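You operate a simulated robot arm through the tools that you are given. There is no shell and no other tool. Be economical: measure what you need, move in short steps, check, and stop when the job is done.

You are at the controls of a simulated robot arm. One attempt, no reset.

Task
Drain the rinse water from the cooker bowl through the purple hose.
Fine: hose on the spout first; shut the tap once the bowl is empty, then hose back on its peg.
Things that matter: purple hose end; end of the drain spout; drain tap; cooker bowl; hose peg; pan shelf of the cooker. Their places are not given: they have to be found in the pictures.

It is judged by the outcome, as a careful person would: the job done as asked, and still so three seconds after it is handed in. It fails if anything else is knocked over, pushed out of place, dropped, spilled or broken.

Robot
A 6-joint arm with a two-finger parallel gripper, fixed in place. Base frame: the origin is at the foot of the arm, x ahead of it, y to its left, z up; the work surface is at about z = 520. Units: mm, rad, N and s.
With the tool pointing down near the work surface it reaches from about 100 to 560 mm from the base axis. Its first joint turns from -1.152 to 1.152 rad. Payload 2.7 kg.
Tool frame: the origin (TCP) lies between the finger pads and is the grasp point; the fingertips stand 23 mm ahead of it; z points along the fingers, y is the line along which they close. Largest opening 94 mm; finger width 38, thickness 10; the body of the gripper, 54 by 96 mm, starts 39 mm behind the TCP.
Orientation is told as [roll, pitch, yaw] about the base's x, y, z axes, in that order, counted from this pose: with the fingers straight down and closing along the base's y, the tool's x points along the base's -x, its y along +y and its z along -z.

Tools
- The arm moves only by the tool nudge_tool. Its argument "commands" is a list of rows, each an object (a shift or turn left out is 0, a gripper value left out holds the last) with "gripper": the opening, from 0 (shut) to 1 (fully open); "linear": the shift along the tool's x, y, z in mm, a list of three; "turn": the turn, a rotation vector about the tool's x, y, z in rad, a list of three. In form: [{"gripper": gripper, "linear": [dx, dy, dz], "turn": [ax, ay, az]}, ...]. A call has 1 to 10 rows; each row is the pose to reach, as a shift and turn from the pose commanded when the call began, along the tool's axes at that moment. Rows are played at 5 a second. More than 50 mm and 0.15 rad between two rows, or a gripper value outside its range, and nothing of the call is played. Where a pose cannot be reached the arm comes as near as it can. A force on the tool above 70 N (or 10 N above the force at the start of the call, whichever is more), or a blocked arm, ends the call early, and 0.2 s more pass. Each finger travels about 45 mm/s and halts on what it meets, pressing with about 25 N; the grip force reading is that of the motor and also rises with nothing between the fingers. The clock runs only during rows and for 0.2 s after the last one: add rows that repeat a pose to give the fingers time. The reply holds the time, the measured pose of the TCP, the force on the tool along the base axes, the opening and the grip force, in the units named above and with some noise.
- Cameras (640 x 400 px; columns grow to the right, rows downward): "scene" is fixed at [66.4, -423.8, 1407.1]; the picture's right is [0.85, -0.53, 0.00], its down [-0.28, -0.45, -0.85] and it looks along [0.45, 0.72, -0.53] (base axes); focal length 353 px, centre (320, 200). "wrist" rides on the gripper at [-39, 0, -44] in the tool frame; the picture's right is [0.00, -1.00, 0.00], its down [0.97, 0.00, -0.24] and it looks along [0.24, 0.00, 0.97] (tool axes); focal length 218 px, centre (320, 200).
- snapshot(camera): a new picture of that camera. It takes no simulated time.
- pixel_to_xyz(camera, pixels): there is no depth. For up to 12 entries [column, row, z] of the newest picture of that camera ("zoom" is the newest enlarged one), the place [x, y] in the base frame at which the ray of that pixel passes the height z, good to about 2 mm. It takes no simulated time.
- enlarge(camera, box): a new picture of the part [left, top, right, bottom] of that camera's present view, enlarged. It takes no simulated time.
- sign_off(): hands the job in; it is judged then, once.

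Work in short steps. Measure before you move; look again where a grasp or a placing could have gone wrong, and mend it. You have 80 turns and 54 pictures in all, those below and enlarged ones among them. Open the gripper and draw the arm clear of the work before you hand the job in, unless the task says otherwise; then end with one line.

The tools are called after "Call:" as a command line: name --argument value ..., lists and objects as JSON in quotes. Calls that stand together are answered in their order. nudge_tool: Moves the arm, as the interface text tells. Its arguments: {"type":"object","properties":{"commands":{"type":"array","items":{"type":"object","properties":{"gripper":{"type":"number"},"linear":{"type":"array","items":{"type":"number"}},"turn":{"type":"array","items":{"type":"number"}}}}}},"required":["commands"]} The other tools are called the same way: snapshot (camera) takes a picture; pixel_to_xyz (camera, pixels) gives the place at which the rays of pixels pass given heights; enlarge (camera, box) takes an enlarged picture of a part of a camera's view; sign_off () hands the job in.

At the start:

```text
time_s: 0.0
ee_pos: [279.2, 193.0, 1096.3]
tool_rot: [0.0, 0.001, 0.001]
wrist_force: [0.5, -0.3, 0.2]
width: 94.1
grasp_force: 0.1
```

scene: 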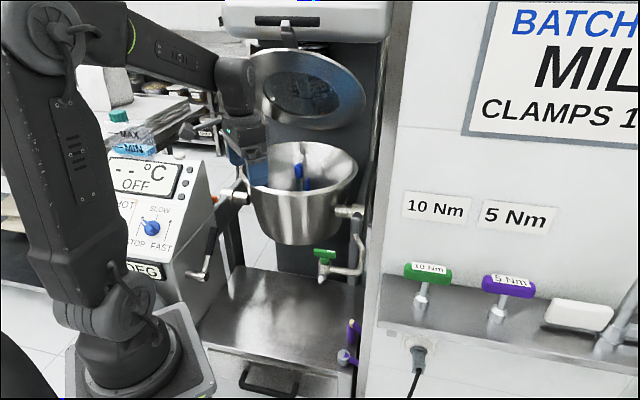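
wrist: 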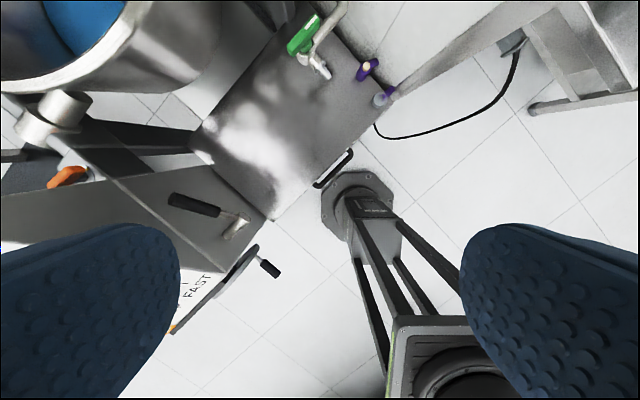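

I see the bowl around (305,190), the green tap at (325,255), a purple thing at (350,335) in the scene. I enlarge both views around these.

Call:
enlarge --camera "scene" --box '[280, 180, 400, 255]'

Call:
enlarge --camera "scene" --box '[270, 230, 430, 400]'

Call:
enlarge --camera "wrist" --box '[240, 0, 440, 125]'

```text
5.33 times, centred on (340, 218) of scene
```

zoom: 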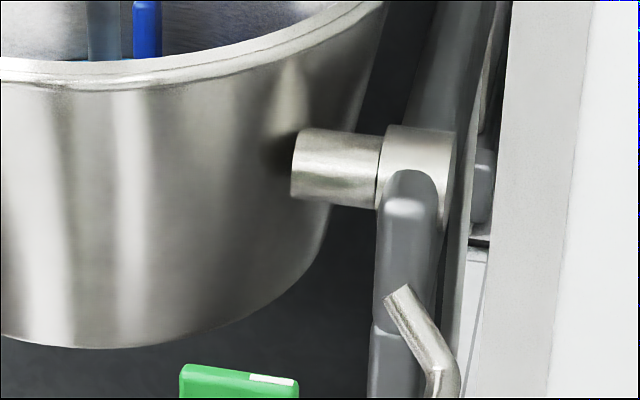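

```text
2.35 times, centred on (350, 315) of scene
```

zoom: 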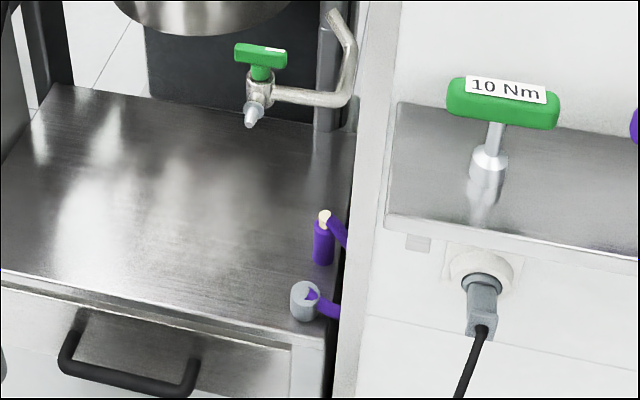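

```text
3.20 times, centred on (340, 62) of wrist
```

zoom: 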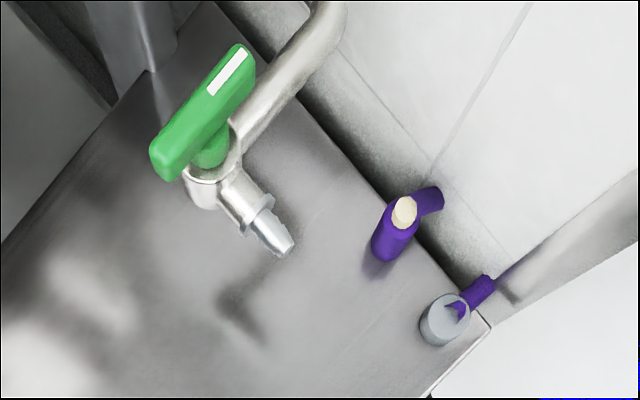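

I triangulate with both views: spout tip scene (320,281)/wrist (329,78); hose top (352,321)/(366,66); tap handle (325.5,253.5)/(303,34).

Call:
pixel_to_xyz --camera "scene" --pixels '[[320.4, 281, 600], [320.4, 281, 750], [352.3, 321, 530], [352.3, 321, 700], [325.5, 253.4, 600], [325.5, 253.4, 800], [343.8, 352, 520], [343.8, 352, 650]]'

Call:
pixel_to_xyz --camera "wrist" --pixels '[[329, 78, 600], [329, 78, 750], [366, 66, 530], [366, 66, 700], [303.4, 34, 600], [303.4, 34, 800], [379.7, 97.5, 520], [379.7, 97.5, 650]]'

```text
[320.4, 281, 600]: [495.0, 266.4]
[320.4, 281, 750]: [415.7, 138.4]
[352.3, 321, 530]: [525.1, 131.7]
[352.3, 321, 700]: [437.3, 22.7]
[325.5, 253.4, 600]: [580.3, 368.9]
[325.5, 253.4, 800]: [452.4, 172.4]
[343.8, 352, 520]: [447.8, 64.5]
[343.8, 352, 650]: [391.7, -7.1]
```

```text
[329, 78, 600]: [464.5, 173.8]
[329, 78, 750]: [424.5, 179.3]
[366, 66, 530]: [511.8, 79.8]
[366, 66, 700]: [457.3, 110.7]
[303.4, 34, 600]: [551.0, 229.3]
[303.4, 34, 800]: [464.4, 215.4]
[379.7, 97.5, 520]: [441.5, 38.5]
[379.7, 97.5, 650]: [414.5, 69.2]
```

Estimates: spout tip ≈(438,178,704), tap handle ≈(484,219,753), hose top ≈(492,91,593), grey holder ≈(434,46,553). I move above and short of the hose for a closer look, staying at z≈840.

Call:
nudge_tool --commands '[{"linear": [-20, -16, 37]}, {"linear": [-40, -32, 74]}, {"linear": [-60, -48, 111]}, {"linear": [-80, -64, 148]}, {"linear": [-100, -80, 185]}, {"linear": [-120, -96, 222]}, {"linear": [-140, -110, 256]}]'

Call:
snapshot --camera "wrist"

Call:
snapshot --camera "scene"

```text
time_s: 1.6
ee_pos: [418.4, 83.6, 840.3]
tool_rot: [-0.001, -0.002, -0.001]
wrist_force: [-0.4, 0.2, 0.5]
width: 94.0
grasp_force: 0.0
```

```text
48 pictures are left
```

wrist: 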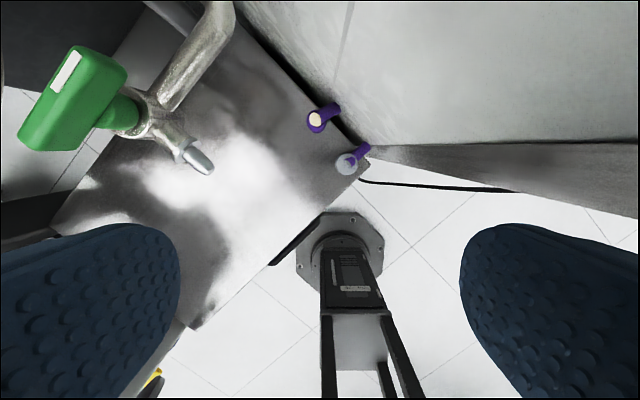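

```text
47 pictures are left
```

scene: 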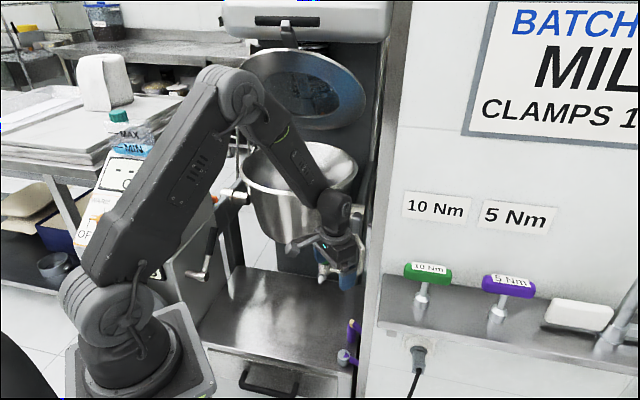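

Now the hose top is at wrist (316,119), holder at (346,162), spout tip (208,168). I enlarge these regions.

Call:
enlarge --camera "wrist" --box '[276, 85, 404, 185]'

Call:
enlarge --camera "wrist" --box '[10, 0, 266, 190]'

Call:
enlarge --camera "scene" --box '[320, 300, 384, 380]'

```text
4.00 times, centred on (340, 135) of wrist
```

zoom: 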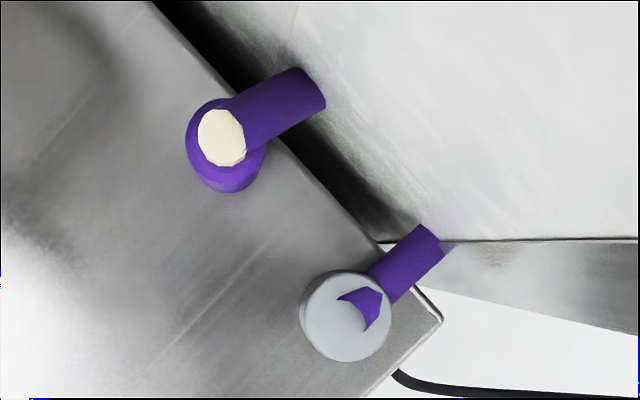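

```text
2.11 times, centred on (138, 95) of wrist
```

zoom: 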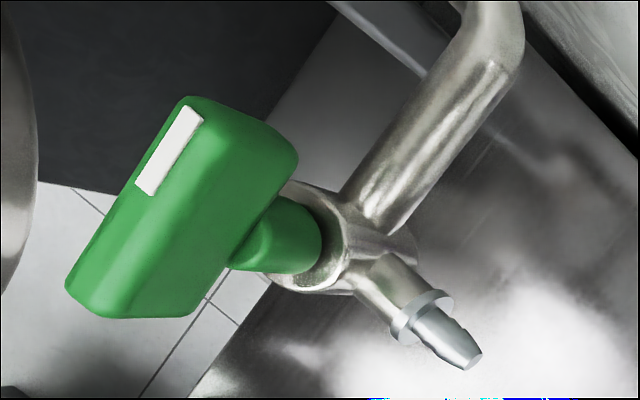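

```text
5.00 times, centred on (352, 340) of scene
```

zoom: 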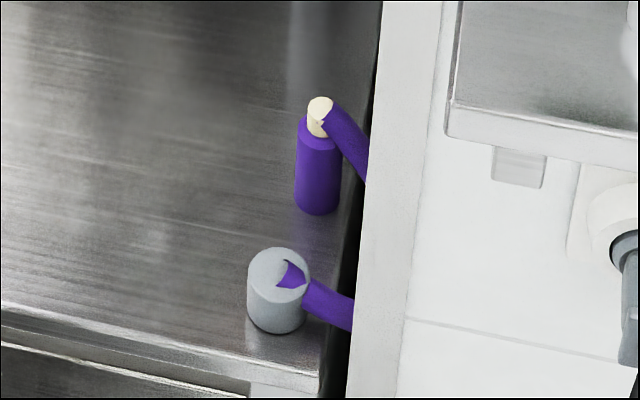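

The cuff sits mouth-down on a beige peg with the tube leaving at its top; the spout slopes outward and down. I tilt the tool forward while backing off, to look at the spout and cuff from the front.

Call:
nudge_tool --commands '[{"linear": [15, 0, 10], "turn": [0, -0.15, 0]}, {"linear": [30, 0, 20], "turn": [0, -0.3, 0]}, {"linear": [45, 2, 30], "turn": [0, -0.45, 0]}, {"linear": [60, 3, 40], "turn": [0, -0.6, 0]}, {"linear": [75, 4, 50], "turn": [0, -0.75, 0]}, {"linear": [90, 5, 60], "turn": [0, -0.9, 0]}, {"linear": [100, 6, 70], "turn": [0, -1.05, 0]}, {"linear": [100, 6, 80], "turn": [0, -1.2, 0]}]'

Call:
snapshot --camera "wrist"

```text
time_s: 3.4
ee_pos: [406.4, 92.5, 786.3]
tool_rot: [-0.446, -1.132, 0.41]
wrist_force: [0.0, -0.4, 1.0]
width: 94.1
grasp_force: 0.0
out of reach, approached as far as the arm can: row 2, 3, 4, 5, 6, 7, 8
```

```text
43 pictures are left
```

wrist: 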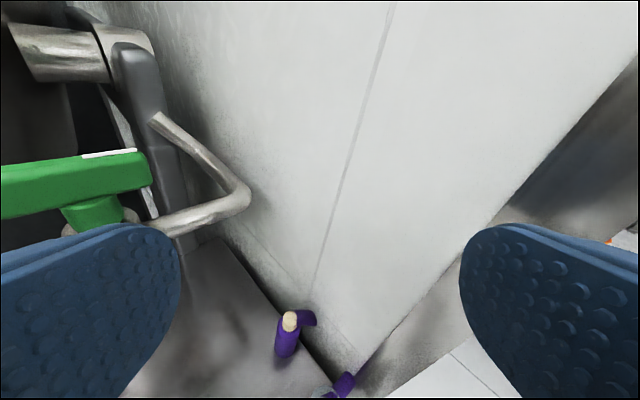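

Tilting works apart from being close-in. I check whether the scene camera now sees the spout.

Call:
enlarge --camera "scene" --box '[270, 220, 398, 300]'

```text
5.00 times, centred on (334, 260) of scene
```

zoom: 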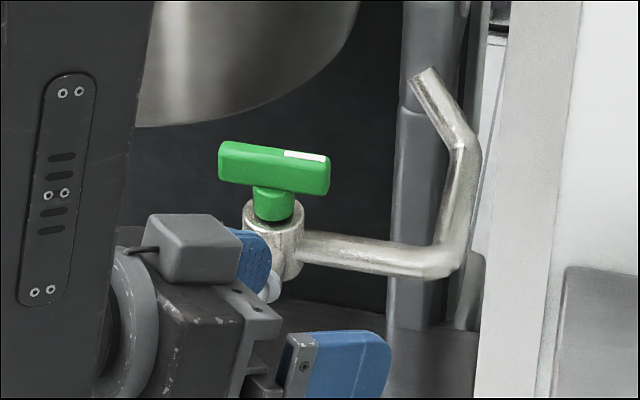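

The finger hides the spout tip; I raise the tool by ~110 mm and shift +y 60 so both cameras see the spout.

Call:
nudge_tool --commands '[{"linear": [-34, 13, -22]}, {"linear": [-68, 26, -44]}, {"linear": [-102, 39, -65]}]'

Call:
enlarge --camera "scene" --box '[290, 240, 354, 290]'

Call:
snapshot --camera "wrist"

```text
time_s: 4.2
ee_pos: [389.2, 153.9, 899.4]
tool_rot: [-0.444, -1.129, 0.406]
wrist_force: [-0.7, 0.2, -0.4]
width: 94.0
grasp_force: 0.0
```

```text
8.00 times, centred on (322, 265) of scene
```

zoom: 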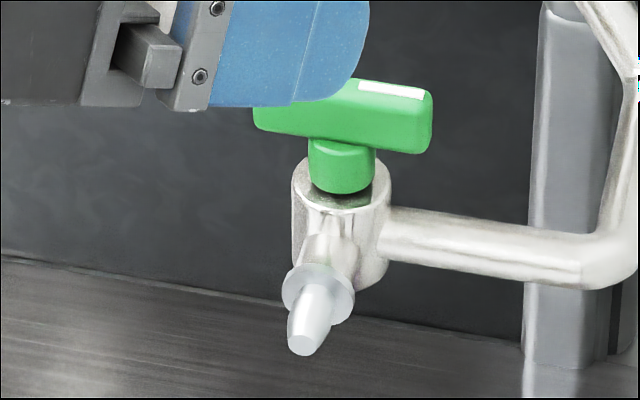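

```text
40 pictures are left
```

wrist: 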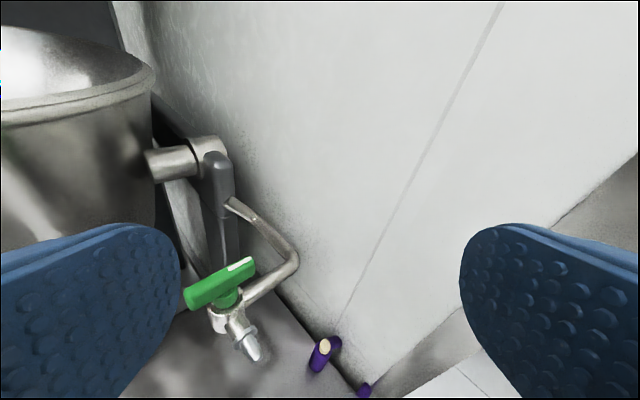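

Both views are clear. I enlarge the wrist view of spout and peg for accurate pixels.

Call:
enlarge --camera "wrist" --box '[180, 240, 380, 400]'

```text
2.50 times, centred on (280, 320) of wrist
```

zoom: 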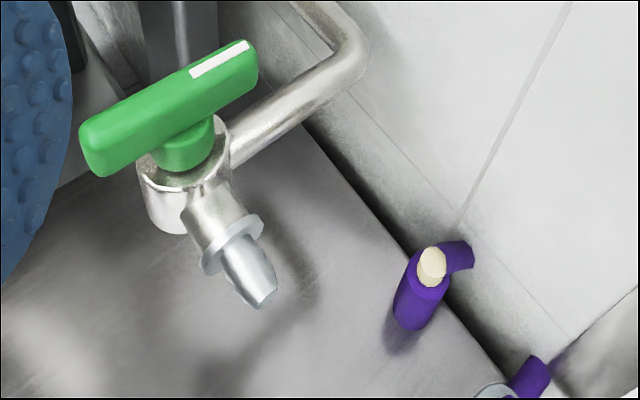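

I triangulate spout tip, flange, peg top, cuff bottom and handle ends from both views.

Call:
pixel_to_xyz --camera "zoom" --pixels '[[265, 298, 680], [265, 298, 740], [232, 245, 690], [232, 245, 750], [431, 258, 560], [431, 258, 620], [413, 320, 520], [413, 320, 560], [92, 147, 750], [92, 147, 790], [252, 66, 750], [252, 66, 790]]'

Call:
pixel_to_xyz --camera "scene" --pixels '[[319.75, 283.1, 680], [319.75, 283.1, 740], [321.75, 276.25, 690], [321.75, 276.25, 750], [352, 320.4, 560], [352, 320.4, 620], [351.4, 341, 520], [351.4, 341, 560], [314.4, 252, 750], [314.4, 252, 790], [335.8, 255, 750], [335.8, 255, 790]]'

```text
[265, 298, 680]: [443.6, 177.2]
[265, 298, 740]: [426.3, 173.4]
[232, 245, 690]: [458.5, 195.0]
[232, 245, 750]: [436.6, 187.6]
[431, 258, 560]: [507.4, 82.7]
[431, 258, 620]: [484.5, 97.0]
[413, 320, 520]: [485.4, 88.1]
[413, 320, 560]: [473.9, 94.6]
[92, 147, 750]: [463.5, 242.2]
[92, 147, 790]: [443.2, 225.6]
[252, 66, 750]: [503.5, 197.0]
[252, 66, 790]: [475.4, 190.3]
```

```text
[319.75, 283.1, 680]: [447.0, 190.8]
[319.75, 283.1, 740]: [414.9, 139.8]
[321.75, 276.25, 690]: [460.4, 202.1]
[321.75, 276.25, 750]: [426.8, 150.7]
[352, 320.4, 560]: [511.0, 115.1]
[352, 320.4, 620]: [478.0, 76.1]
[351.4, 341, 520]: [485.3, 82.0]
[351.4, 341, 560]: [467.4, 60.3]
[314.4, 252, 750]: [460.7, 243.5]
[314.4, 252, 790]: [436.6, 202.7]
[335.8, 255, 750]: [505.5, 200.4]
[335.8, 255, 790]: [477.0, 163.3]
```

Triangulation gives: spout tip (438,176,697), flange (455,194,699), so the spout is horizontal pointing along (-0.71,-0.70); tap handle centre (482,219,753), 60 long; peg top (492,91,596); cuff roughly z 529–580. The cuff must turn from mouth-down to mouth along (+0.71,+0.70,0). Before grasping, I test in free space whether the arm can roll the tool to that orientation.

Call:
nudge_tool --commands '[{"turn": [0.0075, 0.0197, 0.143]}, {"turn": [0.015, 0.0394, 0.286]}, {"turn": [0.0225, 0.0591, 0.429]}, {"turn": [0.03, 0.0788, 0.572]}, {"turn": [0.0375, 0.0985, 0.715]}, {"turn": [0.045, 0.1182, 0.858]}, {"turn": [0.0525, 0.1379, 1.001]}, {"turn": [0.06, 0.1576, 1.144]}]'

Call:
nudge_tool --commands '[{"turn": [0.0075, 0.0197, 0.143]}, {"turn": [0.015, 0.0394, 0.286]}, {"turn": [0.0225, 0.0591, 0.429]}, {"turn": [0.03, 0.0788, 0.572]}, {"turn": [0.0375, 0.0985, 0.715]}, {"turn": [0.045, 0.1182, 0.858]}, {"turn": [0.0525, 0.1379, 1.001]}, {"turn": [0.06, 0.1576, 1.144]}]'

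```text
time_s: 6.0
ee_pos: [446.7, 204.0, 1074.2]
tool_rot: [0.818, -0.559, -1.227]
wrist_force: [0.5, 0.5, 0.4]
width: 94.0
grasp_force: 0.0
out of reach, approached as far as the arm can: row 1, 2, 3, 4, 5, 6, 7, 8
```

```text
time_s: 7.8
ee_pos: [498.4, 148.5, 1154.4]
tool_rot: [0.749, 0.407, -1.858]
wrist_force: [0.0, 0.7, -0.4]
width: 94.0
grasp_force: 0.1
out of reach, approached as far as the arm can: row 1, 2, 3, 4, 5, 6, 7, 8
```

The orientation was nearly reached, but the position drifted to (498,148,1154). I look at the arm's configuration before going on.

Call:
snapshot --camera "scene"

```text
38 pictures are left
```

scene: 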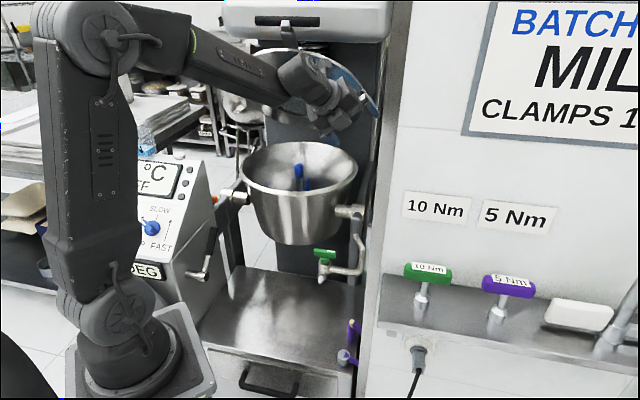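

The wrist was probably too close to the shoulder there; lower poses leave it more room. I back off in x and lower a little, keeping this orientation, to see if commands track.

Call:
nudge_tool --commands '[{"linear": [-18, -38, -7]}, {"linear": [-37, -77, -14]}]'

```text
time_s: 8.4
ee_pos: [447.3, 121.8, 1137.8]
tool_rot: [0.723, 0.408, -1.848]
wrist_force: [0.4, 0.3, -0.4]
width: 94.4
grasp_force: 0.0
out of reach, approached as far as the arm can: row 1, 2
```

Some joint limit interferes with that roll. New plan: grasp with the tool straight down (cuff along the fingers), then pitch the tool so the fingers point along the spout line. First I return to tool-down with ψ≈-45°, at about (400,110,1000).

Call:
nudge_tool --commands '[{"linear": [-7.7, -10.9, 6], "turn": [0.0861, 0.0027, -0.1147]}, {"linear": [-15.4, -21.8, 12], "turn": [0.1722, 0.0053, -0.2294]}, {"linear": [-23.1, -32.7, 18], "turn": [0.2583, 0.008, -0.3441]}, {"linear": [-30.8, -43.6, 24], "turn": [0.3444, 0.0106, -0.4588]}, {"linear": [-38.5, -54.5, 30], "turn": [0.4305, 0.0133, -0.5735]}, {"linear": [-46.2, -65.4, 36], "turn": [0.5166, 0.0159, -0.6882]}, {"linear": [-53.9, -76.3, 42], "turn": [0.6027, 0.0186, -0.8029]}, {"linear": [-61.6, -87.2, 48], "turn": [0.6888, 0.0212, -0.9176]}, {"linear": [-69.3, -98.1, 54], "turn": [0.7749, 0.0239, -1.0323]}, {"linear": [-77, -109, 60], "turn": [0.861, 0.0265, -1.147]}]'

```text
time_s: 10.6
ee_pos: [405.5, 110.2, 992.9]
tool_rot: [0.012, -0.021, -0.801]
wrist_force: [0.1, -0.3, -0.4]
width: 93.8
grasp_force: 0.2
```

Tracking is good again. I descend to about z=800 at (386,125), clear of tap and spout, then pitch the fingers toward the spout direction as a test.

Call:
nudge_tool --commands '[{"linear": [5, -1, 48]}, {"linear": [10, -2, 96]}, {"linear": [18, -3, 144]}, {"linear": [25, -4, 193]}]'

Call:
nudge_tool --commands '[{"turn": [-0.145, 0, 0]}, {"turn": [-0.29, 0, 0]}, {"turn": [-0.435, 0, 0]}, {"turn": [-0.58, 0, 0]}, {"turn": [-0.725, 0, 0]}, {"turn": [-0.87, 0, 0]}]'

```text
time_s: 11.6
ee_pos: [386.7, 121.5, 800.4]
tool_rot: [0.013, -0.021, -0.805]
wrist_force: [0.1, 0.5, 0.7]
width: 94.0
grasp_force: 0.1
```

```text
time_s: 13.0
ee_pos: [388.6, 122.3, 799.3]
tool_rot: [0.884, -0.021, -0.805]
wrist_force: [0.2, 0.2, -0.3]
width: 94.1
grasp_force: 0.1
```

Good so far (50°). I continue the remaining 0.69 rad, at the same point.

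Call:
nudge_tool --commands '[{"turn": [-0.14, 0, 0]}, {"turn": [-0.28, 0, 0]}, {"turn": [-0.42, 0, 0]}, {"turn": [-0.56, 0, 0]}, {"turn": [-0.69, 0, 0]}]'

```text
time_s: 14.2
ee_pos: [388.1, 122.9, 800.6]
tool_rot: [1.572, -0.021, -0.805]
wrist_force: [0.3, -0.1, 0.2]
width: 94.0
grasp_force: 0.0
```

Fully reachable. The wrist camera now looks along the spout axis; I take a picture to refine the spout axis.

Call:
snapshot --camera "wrist"

Call:
enlarge --camera "scene" --box '[290, 235, 370, 365]'

```text
37 pictures are left
```

wrist: 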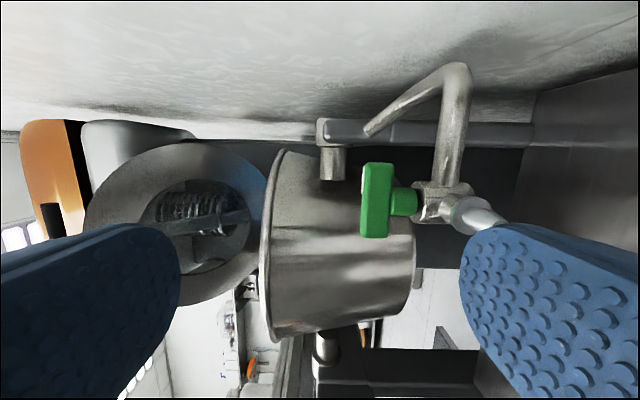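

```text
3.08 times, centred on (330, 300) of scene
```

zoom: 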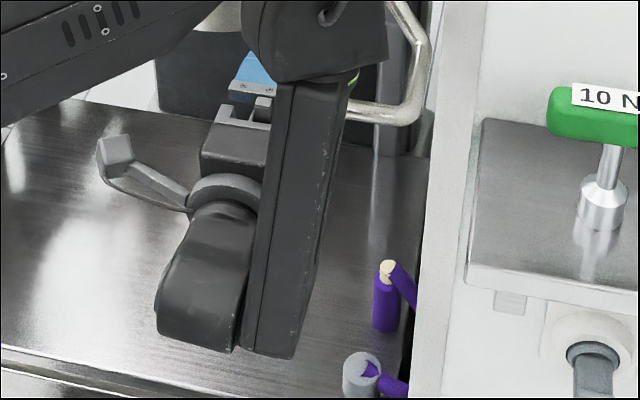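

The wrist links hang lower than the TCP in this pose. I check how low their bottom (scene (314,350), (280,346)) is, since the pose must go 100 mm lower.

Call:
pixel_to_xyz --camera "scene" --pixels '[[313.7, 350, 600], [313.7, 350, 700], [313.7, 350, 800], [280, 347, 600], [280, 347, 700], [280, 347, 800], [303, 303, 700], [303, 303, 800], [303, 303, 900]]'

```text
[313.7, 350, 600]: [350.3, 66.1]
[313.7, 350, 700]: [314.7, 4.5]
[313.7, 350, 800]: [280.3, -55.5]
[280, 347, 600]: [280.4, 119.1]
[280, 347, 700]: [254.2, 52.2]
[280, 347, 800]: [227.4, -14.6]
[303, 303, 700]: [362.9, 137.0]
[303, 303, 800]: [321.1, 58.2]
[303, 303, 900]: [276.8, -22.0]
```

Bottoms are ~100 mm below the TCP, so final z≈699 still clears the shelf. Wall triangulation (vertical seam) puts the wall only ~36 mm from the peg, so the camera side must not face it: I'll grasp with the tool tilted 45° from the robot side, which makes the final pose "tool horizontal at azimuth≈0, rolled 90°". I test that orientation here, slightly lower.

Call:
nudge_tool --commands '[{"linear": [0, -7, 0], "turn": [0, -0.13, 0]}, {"linear": [0, -14, 0], "turn": [0, -0.26, 0]}, {"linear": [0, -21, 0], "turn": [0, -0.39, 0]}, {"linear": [0, -28, 0], "turn": [0, -0.52, 0]}, {"linear": [0, -34, 0], "turn": [0, -0.65, 0]}, {"linear": [0, -40, 0], "turn": [0, -0.785, 0]}]'

```text
time_s: 15.6
ee_pos: [373.5, -0.4, 761.1]
tool_rot: [1.577, -0.015, -1.56]
wrist_force: [0.0, 0.3, 0.3]
width: 93.8
grasp_force: 0.1
out of reach, approached as far as the arm can: row 4, 5, 6
```

The azimuth-0, roll-90 orientation can't be held at that y (it slid to y≈0). A less rolled compromise (a=60° grasp tilt: tz az≈17°, elevated 14°) should fit; I test it at (385,130,740).

Call:
nudge_tool --commands '[{"linear": [33, -5, 3], "turn": [-0.0785, 0.057, -0.105]}, {"linear": [65, -10, 6], "turn": [-0.157, 0.1145, -0.21]}, {"linear": [98, -16, 9], "turn": [-0.2355, 0.172, -0.315]}, {"linear": [130, -21, 13], "turn": [-0.314, 0.229, -0.42]}]'

```text
time_s: 16.6
ee_pos: [430.4, 106.5, 735.7]
tool_rot: [1.86, -0.47, -1.407]
wrist_force: [0.7, -0.5, 0.0]
width: 94.3
grasp_force: 0.0
out of reach, approached as far as the arm can: row 1, 2, 3, 4
```

The orientation held, position slipped because it was too close-in. I try nearer the real target: (415,140,720), where the spout stays between the open fingers.

Call:
nudge_tool --commands '[{"linear": [20, 2, -4]}, {"linear": [39.5, 3.5, -8]}]'

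```text
time_s: 17.2
ee_pos: [431.9, 100.8, 723.4]
tool_rot: [1.866, -0.466, -1.419]
wrist_force: [-0.3, -0.7, -0.7]
width: 94.1
grasp_force: 0.1
out of reach, approached as far as the arm can: row 1, 2
```

Close-in positions and elevation seem joint-limited. I try a slightly less elevated variant (a≈63°) directly at the pre-insertion point (399,140,699).

Call:
nudge_tool --commands '[{"linear": [25, 3, -13], "turn": [0.043, 0.036, 0.088]}, {"linear": [49.7, 6, -26], "turn": [0.086, 0.072, 0.177]}]'

```text
time_s: 17.8
ee_pos: [399.1, 117.0, 698.0]
tool_rot: [1.735, -0.31, -1.299]
wrist_force: [0.1, 0.4, 1.2]
width: 93.8
grasp_force: 0.1
out of reach, approached as far as the arm can: row 1, 2
```

Still limited in y (117 instead of 140), so I need the tool azimuth larger. I try a=70° (tool horizontal, azimuth 24°, roll 90°) at the same pre-insertion point.

Call:
nudge_tool --commands '[{"linear": [7, 2.2, 2.5], "turn": [0.0466, 0.04, 0.1069]}, {"linear": [14, 4.4, 5], "turn": [0.0931, 0.08, 0.2138]}, {"linear": [20.8, 6.6, 7.4], "turn": [0.1397, 0.1201, 0.3207]}]'

```text
time_s: 18.6
ee_pos: [399.0, 139.9, 700.5]
tool_rot: [1.57, 0.003, -1.159]
wrist_force: [-0.1, 0.0, -0.1]
width: 94.0
grasp_force: 0.1
```

Reached exactly. Now the final seated position: 45 mm along the spout axis, with the open fingers straddling the spout.

Call:
nudge_tool --commands '[{"linear": [7.8, 0, 21]}, {"linear": [15.7, 0, 42]}]'

Call:
snapshot --camera "wrist"

Call:
snapshot --camera "scene"

```text
time_s: 19.2
ee_pos: [432.9, 155.4, 698.7]
tool_rot: [1.57, 0.001, -1.151]
wrist_force: [0.8, -0.4, 0.6]
width: 94.1
grasp_force: 0.1
out of reach, approached as far as the arm can: row 2
```

```text
35 pictures are left
```

wrist: 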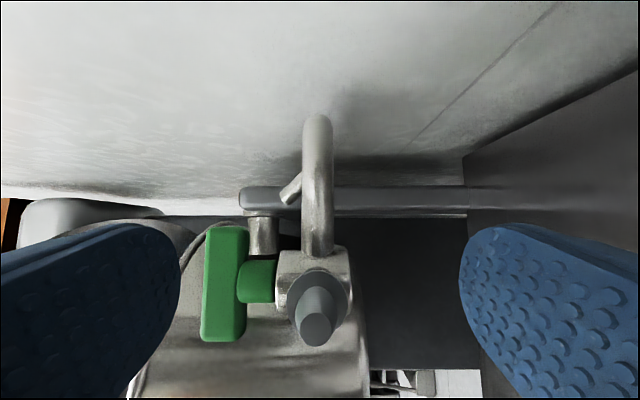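

```text
34 pictures are left
```

scene: 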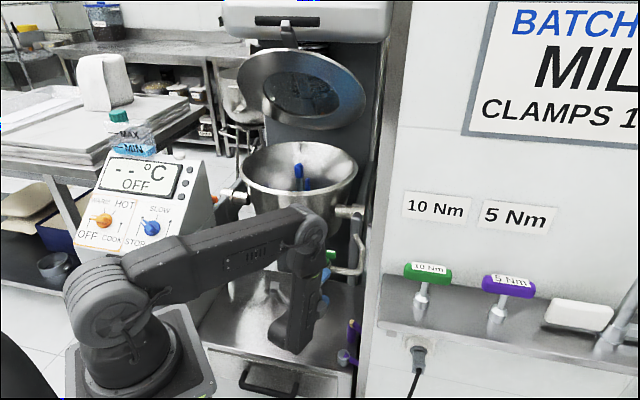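

At this azimuth it stops 16 mm short in y; azimuth ≈29–30° (a≈75–76°) should make it. I check the wall/shelf-edge line in this picture to verify clearance at the peg.

Call:
pixel_to_xyz --camera "wrist" --pixels '[[620, 82, 520], [560, 111, 520], [500, 140, 520], [555, 5, 600], [480, 78, 600], [555, 5, 560], [480, 78, 560]]'

Call:
enlarge --camera "wrist" --box '[380, 0, 640, 170]'

```text
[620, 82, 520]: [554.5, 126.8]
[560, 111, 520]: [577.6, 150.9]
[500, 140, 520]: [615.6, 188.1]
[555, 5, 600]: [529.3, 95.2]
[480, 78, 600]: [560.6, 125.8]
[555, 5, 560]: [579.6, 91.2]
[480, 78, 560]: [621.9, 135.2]
```

```text
2.35 times, centred on (510, 85) of wrist
```

zoom: 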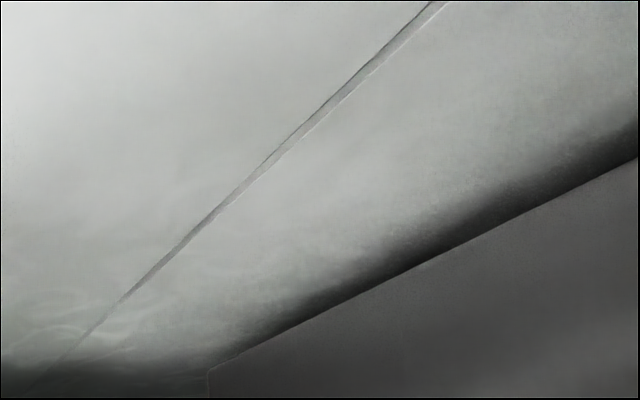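

The shelf edge runs exactly at 45°, 19 mm from the peg, the wall ~30–40 mm. Spout axis confirmed at z≈699.5 along 45°. Plan: grasp tilted 14° off vertical (a=76°, tz az −40°), cuff 11 mm off pad centre so the camera clears the wall. I retreat from the spout, rise, and rotate toward the grasp orientation.

Call:
nudge_tool --commands '[{"linear": [-12, 0, -32]}, {"linear": [-25, 0, -65]}, {"linear": [-25, 45, -65], "turn": [0.1344, 0.0149, -0.0489]}, {"linear": [-25, 90, -65], "turn": [0.2688, 0.0298, -0.0978]}, {"linear": [-25, 120, -65], "turn": [0.4032, 0.0447, -0.1467]}, {"linear": [-25, 120, -65], "turn": [0.5376, 0.0596, -0.1956]}, {"linear": [-25, 120, -65], "turn": [0.672, 0.0745, -0.2445]}, {"linear": [-25, 120, -65], "turn": [0.8064, 0.0894, -0.2934]}, {"linear": [-25, 120, -65], "turn": [0.9408, 0.1043, -0.3423]}, {"linear": [-25, 120, -65], "turn": [1.0752, 0.1192, -0.3912]}]'

Call:
nudge_tool --commands '[{"gripper": 0.7, "turn": [0.1344, 0.0149, -0.0489]}, {"turn": [0.2688, 0.0298, -0.0978]}, {"turn": [0.4032, 0.0447, -0.1467]}]'

```text
time_s: 21.4
ee_pos: [388.3, 97.8, 825.4]
tool_rot: [0.445, -0.243, -0.855]
wrist_force: [-0.9, 0.4, 1.1]
width: 94.1
grasp_force: 0.0
out of reach, approached as far as the arm can: row 10
```

```text
time_s: 22.2
ee_pos: [388.1, 97.6, 823.0]
tool_rot: [-0.003, -0.242, -0.705]
wrist_force: [0.0, 0.0, -0.1]
width: 65.8
grasp_force: 0.0
out of reach, approached as far as the arm can: row 1
```

Orientation is as planned. I move over the peg to (484,98) then down to z≈680 and look.

Call:
nudge_tool --commands '[{"linear": [-35, 31, 9]}, {"linear": [-70.6, 62.2, 17.3]}, {"linear": [-60, 62.2, 62]}, {"linear": [-48, 62.2, 109]}, {"linear": [-36.3, 62.2, 156]}]'

Call:
snapshot --camera "wrist"

Call:
enlarge --camera "scene" --box '[270, 190, 430, 370]'

```text
time_s: 23.4
ee_pos: [483.6, 99.1, 680.3]
tool_rot: [0.003, -0.244, -0.707]
wrist_force: [1.0, -0.6, -0.1]
width: 66.0
grasp_force: 0.1
```

```text
32 pictures are left
```

wrist: 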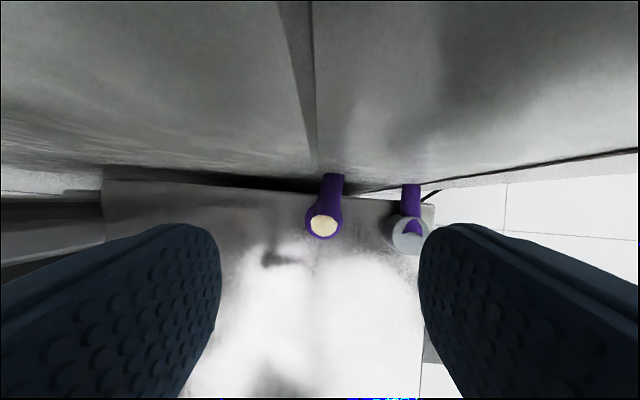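

```text
2.22 times, centred on (350, 280) of scene
```

zoom: 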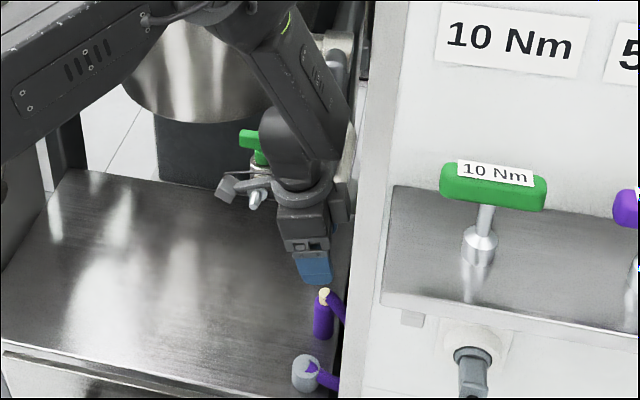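

The scene shows a bracket box on the wrist's +x side at scene (307,273), which may meet the spout when I descend. I locate it, using this picture and the earlier one (box at (263,285) when the tool was at (388,123,800)).

Call:
pixel_to_xyz --camera "scene" --pixels '[[263, 285, 800], [304, 300, 800], [307, 273, 740], [307, 273, 780], [307, 273, 820], [307, 273, 860], [332, 273, 780], [332, 273, 820]]'

Call:
enlarge --camera "scene" --box '[290, 230, 370, 350]'

```text
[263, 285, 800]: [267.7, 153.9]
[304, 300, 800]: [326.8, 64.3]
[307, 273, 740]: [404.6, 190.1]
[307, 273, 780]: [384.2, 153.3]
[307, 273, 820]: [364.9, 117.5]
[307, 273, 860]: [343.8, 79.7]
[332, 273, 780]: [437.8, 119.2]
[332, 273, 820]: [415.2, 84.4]
```

```text
3.33 times, centred on (330, 290) of scene
```

zoom: 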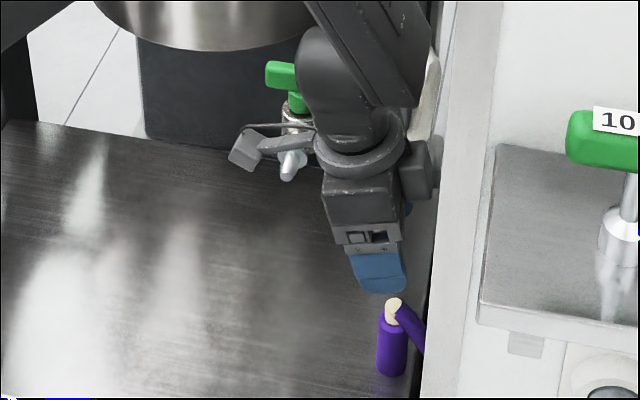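

The bracket box will pass ~13 mm from the spout tip; rotating β to −33° gives more room. I check the peg position in the wrist view, pixel (323,226) at z≈596.

Call:
pixel_to_xyz --camera "wrist" --pixels '[[323, 226, 590], [323, 226, 596], [323, 226, 602], [407, 234, 553], [407, 234, 545]]'

Call:
enlarge --camera "wrist" --box '[270, 150, 450, 270]'

```text
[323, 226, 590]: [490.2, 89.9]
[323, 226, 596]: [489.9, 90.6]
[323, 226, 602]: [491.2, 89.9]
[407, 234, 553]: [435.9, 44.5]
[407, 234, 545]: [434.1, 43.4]
```

```text
3.33 times, centred on (360, 210) of wrist
```

zoom: 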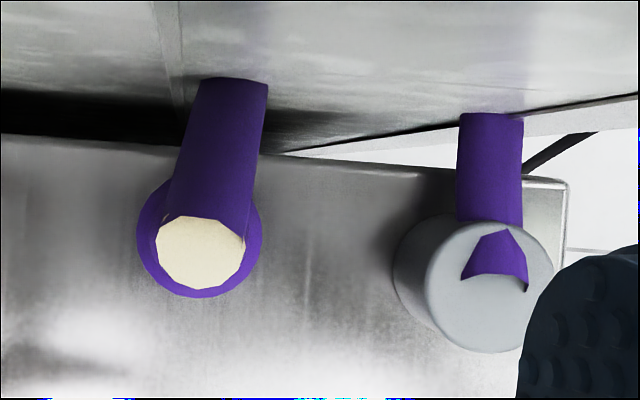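

The tube visibly passes through the wall, so it's cosmetic; peg is at (490.3,90.2). I turn β to −33°, set opening ~47 mm, and descend to z≈602 first.

Call:
nudge_tool --commands '[{"gripper": 0.5, "turn": [-0.029, 0, -0.1165]}, {"linear": [9, -1.5, 38], "turn": [-0.029, 0, -0.1165]}, {"linear": [18.7, -2.6, 76], "turn": [-0.029, 0, -0.1165]}]'

Call:
snapshot --camera "wrist"

Call:
enlarge --camera "scene" --box '[290, 240, 370, 360]'

```text
time_s: 24.2
ee_pos: [481.9, 95.1, 604.4]
tool_rot: [0.002, -0.243, -0.584]
wrist_force: [0.4, 0.6, -0.1]
width: 47.0
grasp_force: 0.0
```

```text
28 pictures are left
```

wrist: 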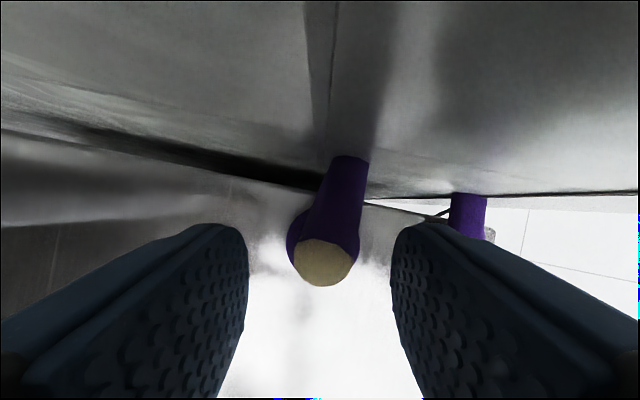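

```text
3.33 times, centred on (330, 300) of scene
```

zoom: 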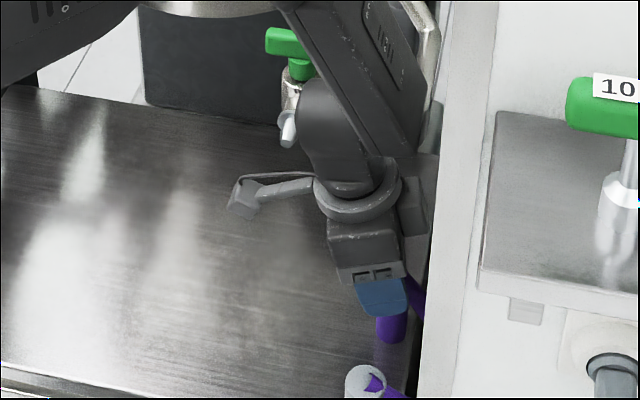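

Clear of the wall and centred on the cuff. I descend the last 42 mm and close.

Call:
nudge_tool --commands '[{"linear": [5.5, 0.2, 20.3]}, {"linear": [11.1, 0.4, 40.6]}, {"linear": [11.1, 0.4, 40.6]}]'

Call:
nudge_tool --commands '[{"gripper": 0.1}, {"gripper": 0.1}, {"gripper": 0.1}, {"gripper": 0.1}, {"gripper": 0.1}]'

Call:
enlarge --camera "scene" --box '[310, 270, 390, 370]'

```text
time_s: 25.0
ee_pos: [481.4, 96.5, 560.6]
tool_rot: [0.002, -0.243, -0.586]
wrist_force: [-0.9, -0.3, 0.0]
width: 47.3
grasp_force: 0.1
```

```text
time_s: 26.2
ee_pos: [481.3, 94.5, 560.8]
tool_rot: [-0.002, -0.244, -0.587]
wrist_force: [-6.1, -12.0, 5.2]
width: 25.7
grasp_force: 24.6
```

```text
4.00 times, centred on (350, 320) of scene
```

zoom: 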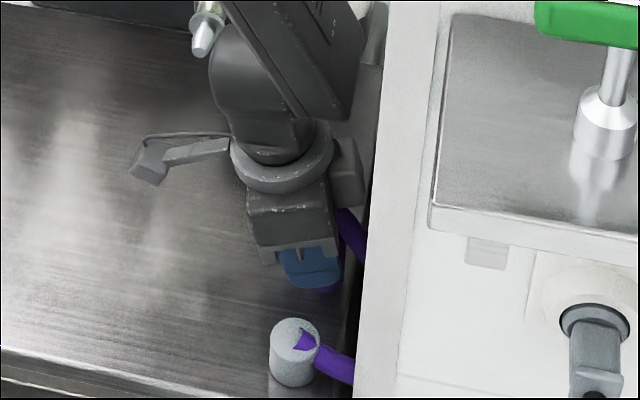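

Held at 25.7 mm with a small side load from the peg. I relieve ~2 mm along −y_tool and lift 90 mm straight up.

Call:
nudge_tool --commands '[{"linear": [0, -2, 0]}, {"linear": [-6, -2, -24]}, {"linear": [-12, -2, -48.5]}, {"linear": [-18, -2, -72.8]}, {"linear": [-23, -2, -92]}]'

Call:
enlarge --camera "scene" --box '[300, 250, 380, 370]'

```text
time_s: 27.4
ee_pos: [480.8, 95.2, 655.8]
tool_rot: [0.001, -0.243, -0.587]
wrist_force: [0.5, -0.3, -0.2]
width: 26.1
grasp_force: 25.4
```

```text
3.33 times, centred on (340, 310) of scene
```

zoom: 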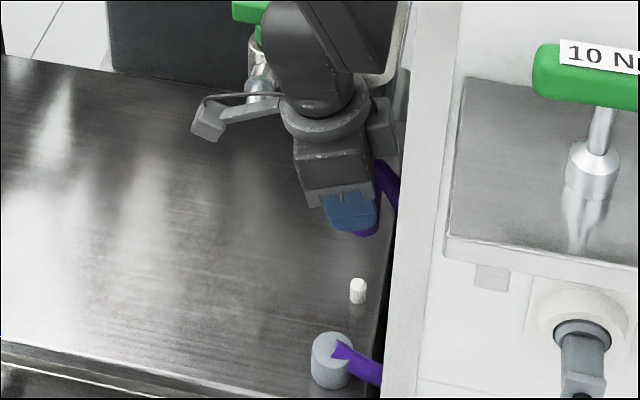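

Lifted cleanly; the real peg is a short stub (top ≈z 548), and the beige piece belongs to the hose tail. I measure the cuff's mouth end and look at it from the wrist camera.

Call:
snapshot --camera "wrist"

Call:
enlarge --camera "scene" --box '[330, 290, 380, 350]'

Call:
pixel_to_xyz --camera "zoom" --pixels '[[320, 200, 600], [320, 200, 640]]'

```text
24 pictures are left
```

wrist: 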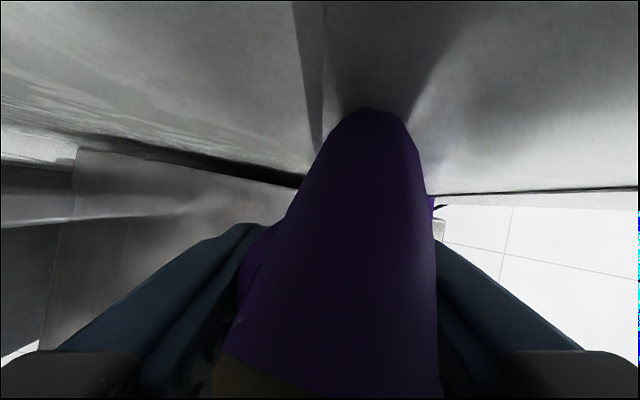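

```text
6.67 times, centred on (355, 320) of scene
```

zoom: 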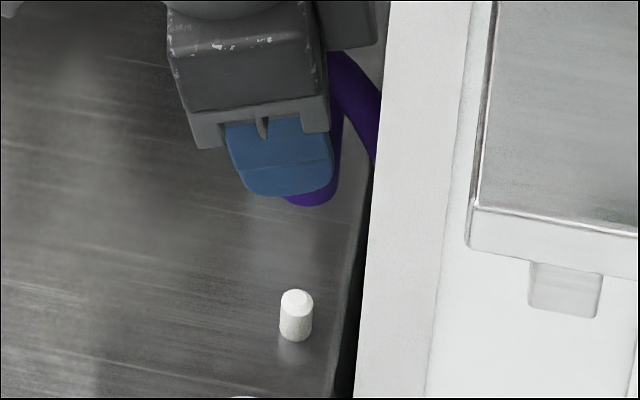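

```text
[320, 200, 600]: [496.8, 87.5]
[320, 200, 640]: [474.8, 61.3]
```

The cuff mouth is ≈41 mm beyond the TCP along the cuff axis. I raise to z≈800, move back to (400,95), and then rotate to the mounting orientation.

Call:
nudge_tool --commands '[{"linear": [-9, 0, -36]}, {"linear": [-18, 0, -72]}, {"linear": [-26, 0, -106]}, {"linear": [-34.6, 0, -139.8]}, {"linear": [-3, -22, -147.8]}, {"linear": [30.2, -44.3, -155.8]}]'

Call:
nudge_tool --commands '[{"turn": [-0.1347, -0.0141, 0.048]}, {"turn": [-0.2694, -0.0283, 0.0959]}, {"turn": [-0.4041, -0.0424, 0.1439]}, {"turn": [-0.5388, -0.0566, 0.1918]}, {"turn": [-0.6735, -0.0707, 0.2398]}, {"turn": [-0.8082, -0.0848, 0.2877]}, {"turn": [-0.9429, -0.099, 0.3357]}, {"turn": [-1.0776, -0.1131, 0.3836]}, {"turn": [-1.2123, -0.1273, 0.4316]}, {"turn": [-1.347, -0.1414, 0.4795]}]'

```text
time_s: 28.8
ee_pos: [398.2, 94.9, 799.3]
tool_rot: [0.0, -0.243, -0.586]
wrist_force: [0.0, 0.5, -0.5]
width: 26.0
grasp_force: 24.9
```

```text
time_s: 31.0
ee_pos: [399.9, 94.2, 800.1]
tool_rot: [1.438, -0.046, -1.012]
wrist_force: [1.1, 0.1, -0.7]
width: 24.9
grasp_force: 25.6
```

Last rotation step, then down and across to the pre-insertion point in a second call.

Call:
nudge_tool --commands '[{"turn": [-0.1347, -0.0141, 0.048]}, {"turn": [-0.1347, -0.0141, 0.048]}]'

Call:
nudge_tool --commands '[{"linear": [0, -45, 0]}, {"linear": [0, -90, 0]}, {"linear": [10, -100, 3]}, {"linear": [35, -100, 7]}]'

Call:
snapshot --camera "wrist"

Call:
enlarge --camera "scene" --box '[270, 240, 370, 320]'

```text
time_s: 31.6
ee_pos: [400.0, 94.2, 799.7]
tool_rot: [1.573, 0.002, -1.025]
wrist_force: [0.6, -0.1, -0.2]
width: 24.3
grasp_force: 25.2
```

```text
time_s: 32.6
ee_pos: [389.7, 129.5, 698.6]
tool_rot: [1.571, -0.001, -1.029]
wrist_force: [0.5, 0.3, -0.5]
width: 24.7
grasp_force: 24.4
```

```text
22 pictures are left
```

wrist: 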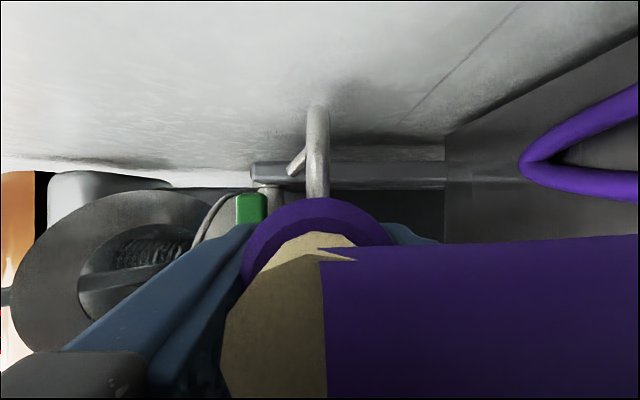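

```text
5.00 times, centred on (320, 280) of scene
```

zoom: 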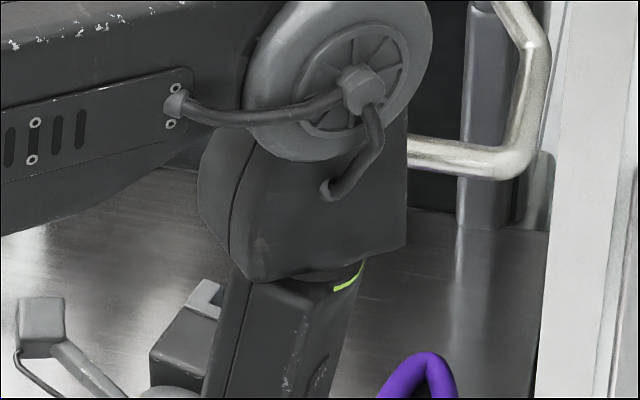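

Arm hides the cuff from the scene camera, and the wrist view looks exactly parallel to the cuff axis: the tail ring (top row ≈198) suggests the cuff axis is ~4–5 mm further to −x_tool than assumed. I enlarge to measure ring centre and any tilt.

Call:
enlarge --camera "wrist" --box '[200, 100, 456, 260]'

```text
2.50 times, centred on (328, 180) of wrist
```

zoom: 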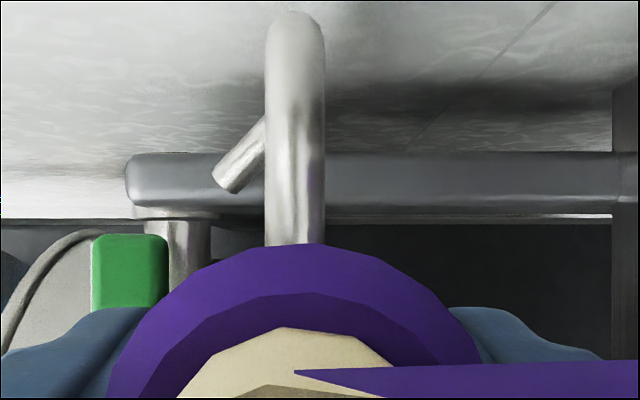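

Fitting the ring gives the cuff axis 12–15 mm below the camera axis; it must be 25.9 mm (spout line y−x=−262). I shift ≈12.3 mm sideways, then advance 20 mm along the spout axis, and watch forces.

Call:
nudge_tool --commands '[{"linear": [6, 0.3, -1.5]}, {"linear": [11.9, 0.5, -3]}, {"linear": [14.3, 0.5, 6.7]}, {"linear": [16.7, 0.5, 16.4]}]'

Call:
nudge_tool --commands '[{"linear": [1, 0, 4]}, {"linear": [2, 0, 8]}, {"linear": [3, 0, 12]}]'

```text
time_s: 33.6
ee_pos: [394.6, 152.3, 699.7]
tool_rot: [1.571, -0.001, -1.026]
wrist_force: [-0.5, 0.0, -0.2]
width: 24.5
grasp_force: 24.6
```

```text
time_s: 34.4
ee_pos: [403.1, 160.9, 700.1]
tool_rot: [1.57, 0.002, -1.025]
wrist_force: [-0.1, 1.2, -1.0]
width: 24.8
grasp_force: 24.8
```

Mouth should now be ~5 mm over the tip, with no force. I continue in small steps.

Call:
nudge_tool --commands '[{"linear": [0.7, 0, 2.9]}, {"linear": [1.4, 0, 5.8]}, {"linear": [2.2, 0, 8.7]}]'

Call:
enlarge --camera "wrist" --box '[200, 100, 456, 260]'

```text
time_s: 35.2
ee_pos: [409.0, 167.1, 700.1]
tool_rot: [1.574, 0.0, -1.03]
wrist_force: [0.0, -0.6, -1.2]
width: 24.6
grasp_force: 24.9
```

```text
2.50 times, centred on (328, 180) of wrist
```

zoom: 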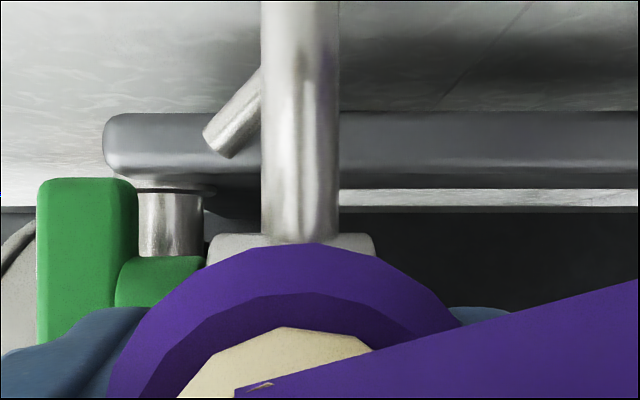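

Pipe and ring centres line up (zoom col ≈300), and there's no contact force. I push on in small steps until the flange is felt.

Call:
nudge_tool --commands '[{"linear": [0.6, 0, 2.4]}, {"linear": [1.2, 0, 4.8]}, {"linear": [1.8, 0, 7.3]}, {"linear": [2.4, 0, 9.7]}]'

```text
time_s: 36.2
ee_pos: [413.6, 173.5, 699.7]
tool_rot: [1.572, 0.001, -1.027]
wrist_force: [-25.8, -24.6, 13.0]
width: 24.7
grasp_force: 25.1
```

Firm axial contact (~36 N) right where the flange should be. I ease off slightly and open the gripper.

Call:
nudge_tool --commands '[{"linear": [-0.2, 0, -1]}, {"linear": [-0.2, 0, -1], "gripper": 0.45}, {"linear": [-0.2, 0, -1], "gripper": 0.6}, {"linear": [-0.2, 0, -1], "gripper": 0.6}]'

Call:
snapshot --camera "wrist"

```text
time_s: 37.2
ee_pos: [415.1, 174.4, 700.5]
tool_rot: [1.572, 0.001, -1.027]
wrist_force: [0.7, -0.5, 0.7]
width: 56.4
grasp_force: 0.0
```

```text
18 pictures are left
```

wrist: 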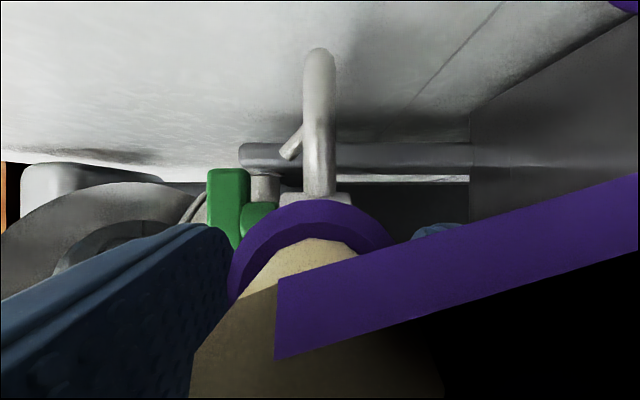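

The cuff stays on the spout. I retreat straight back along the axis and then look from the scene camera.

Call:
nudge_tool --commands '[{"linear": [-5, 0, -21]}, {"linear": [-10.5, 0, -42]}, {"linear": [-16, 0, -63]}, {"linear": [-60, 0, -63]}]'

Call:
snapshot --camera "wrist"

```text
time_s: 38.2
ee_pos: [388.9, 86.5, 699.4]
tool_rot: [1.572, 0.002, -1.027]
wrist_force: [0.0, -0.8, 0.8]
width: 56.4
grasp_force: 0.1
```

```text
17 pictures are left
```

wrist: 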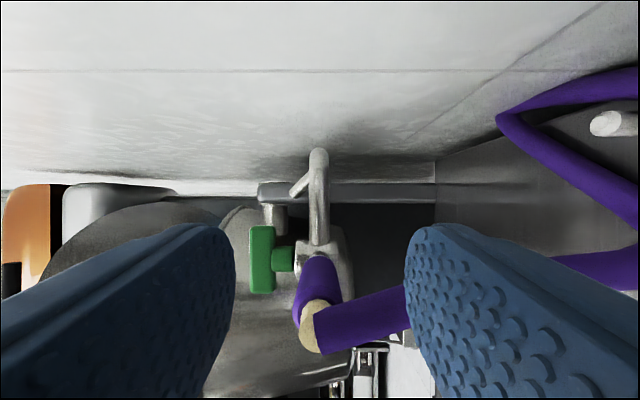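

Hose seated straight on the spout. Next the tap; before moving above it I estimate the bowl's position for clearance (pivot at scene (345,212), bowl bottom (297,244), rim edges (241,170)/(357,170)).

Call:
pixel_to_xyz --camera "scene" --pixels '[[345, 212, 850], [345, 212, 900], [297, 244, 800], [297, 244, 850], [241, 170, 950], [357, 170, 950], [300, 200, 950], [241, 170, 900], [357, 170, 900]]'

Call:
snapshot --camera "scene"

```text
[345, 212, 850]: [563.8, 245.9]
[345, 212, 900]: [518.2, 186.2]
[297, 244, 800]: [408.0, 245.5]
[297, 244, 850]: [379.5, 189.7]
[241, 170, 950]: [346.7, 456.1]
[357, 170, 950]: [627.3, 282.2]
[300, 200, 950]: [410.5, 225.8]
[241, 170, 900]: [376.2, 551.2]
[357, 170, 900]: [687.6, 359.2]
```

```text
16 pictures are left
```

scene: 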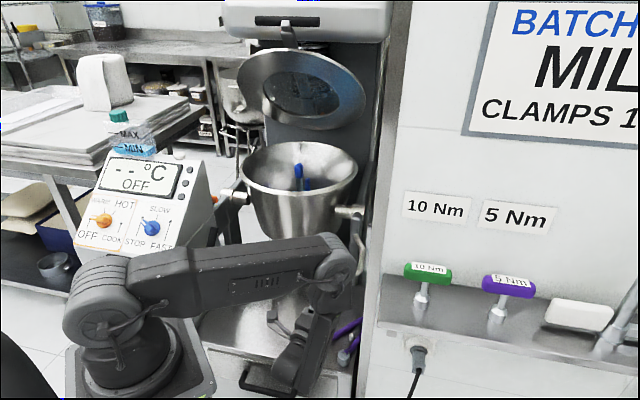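

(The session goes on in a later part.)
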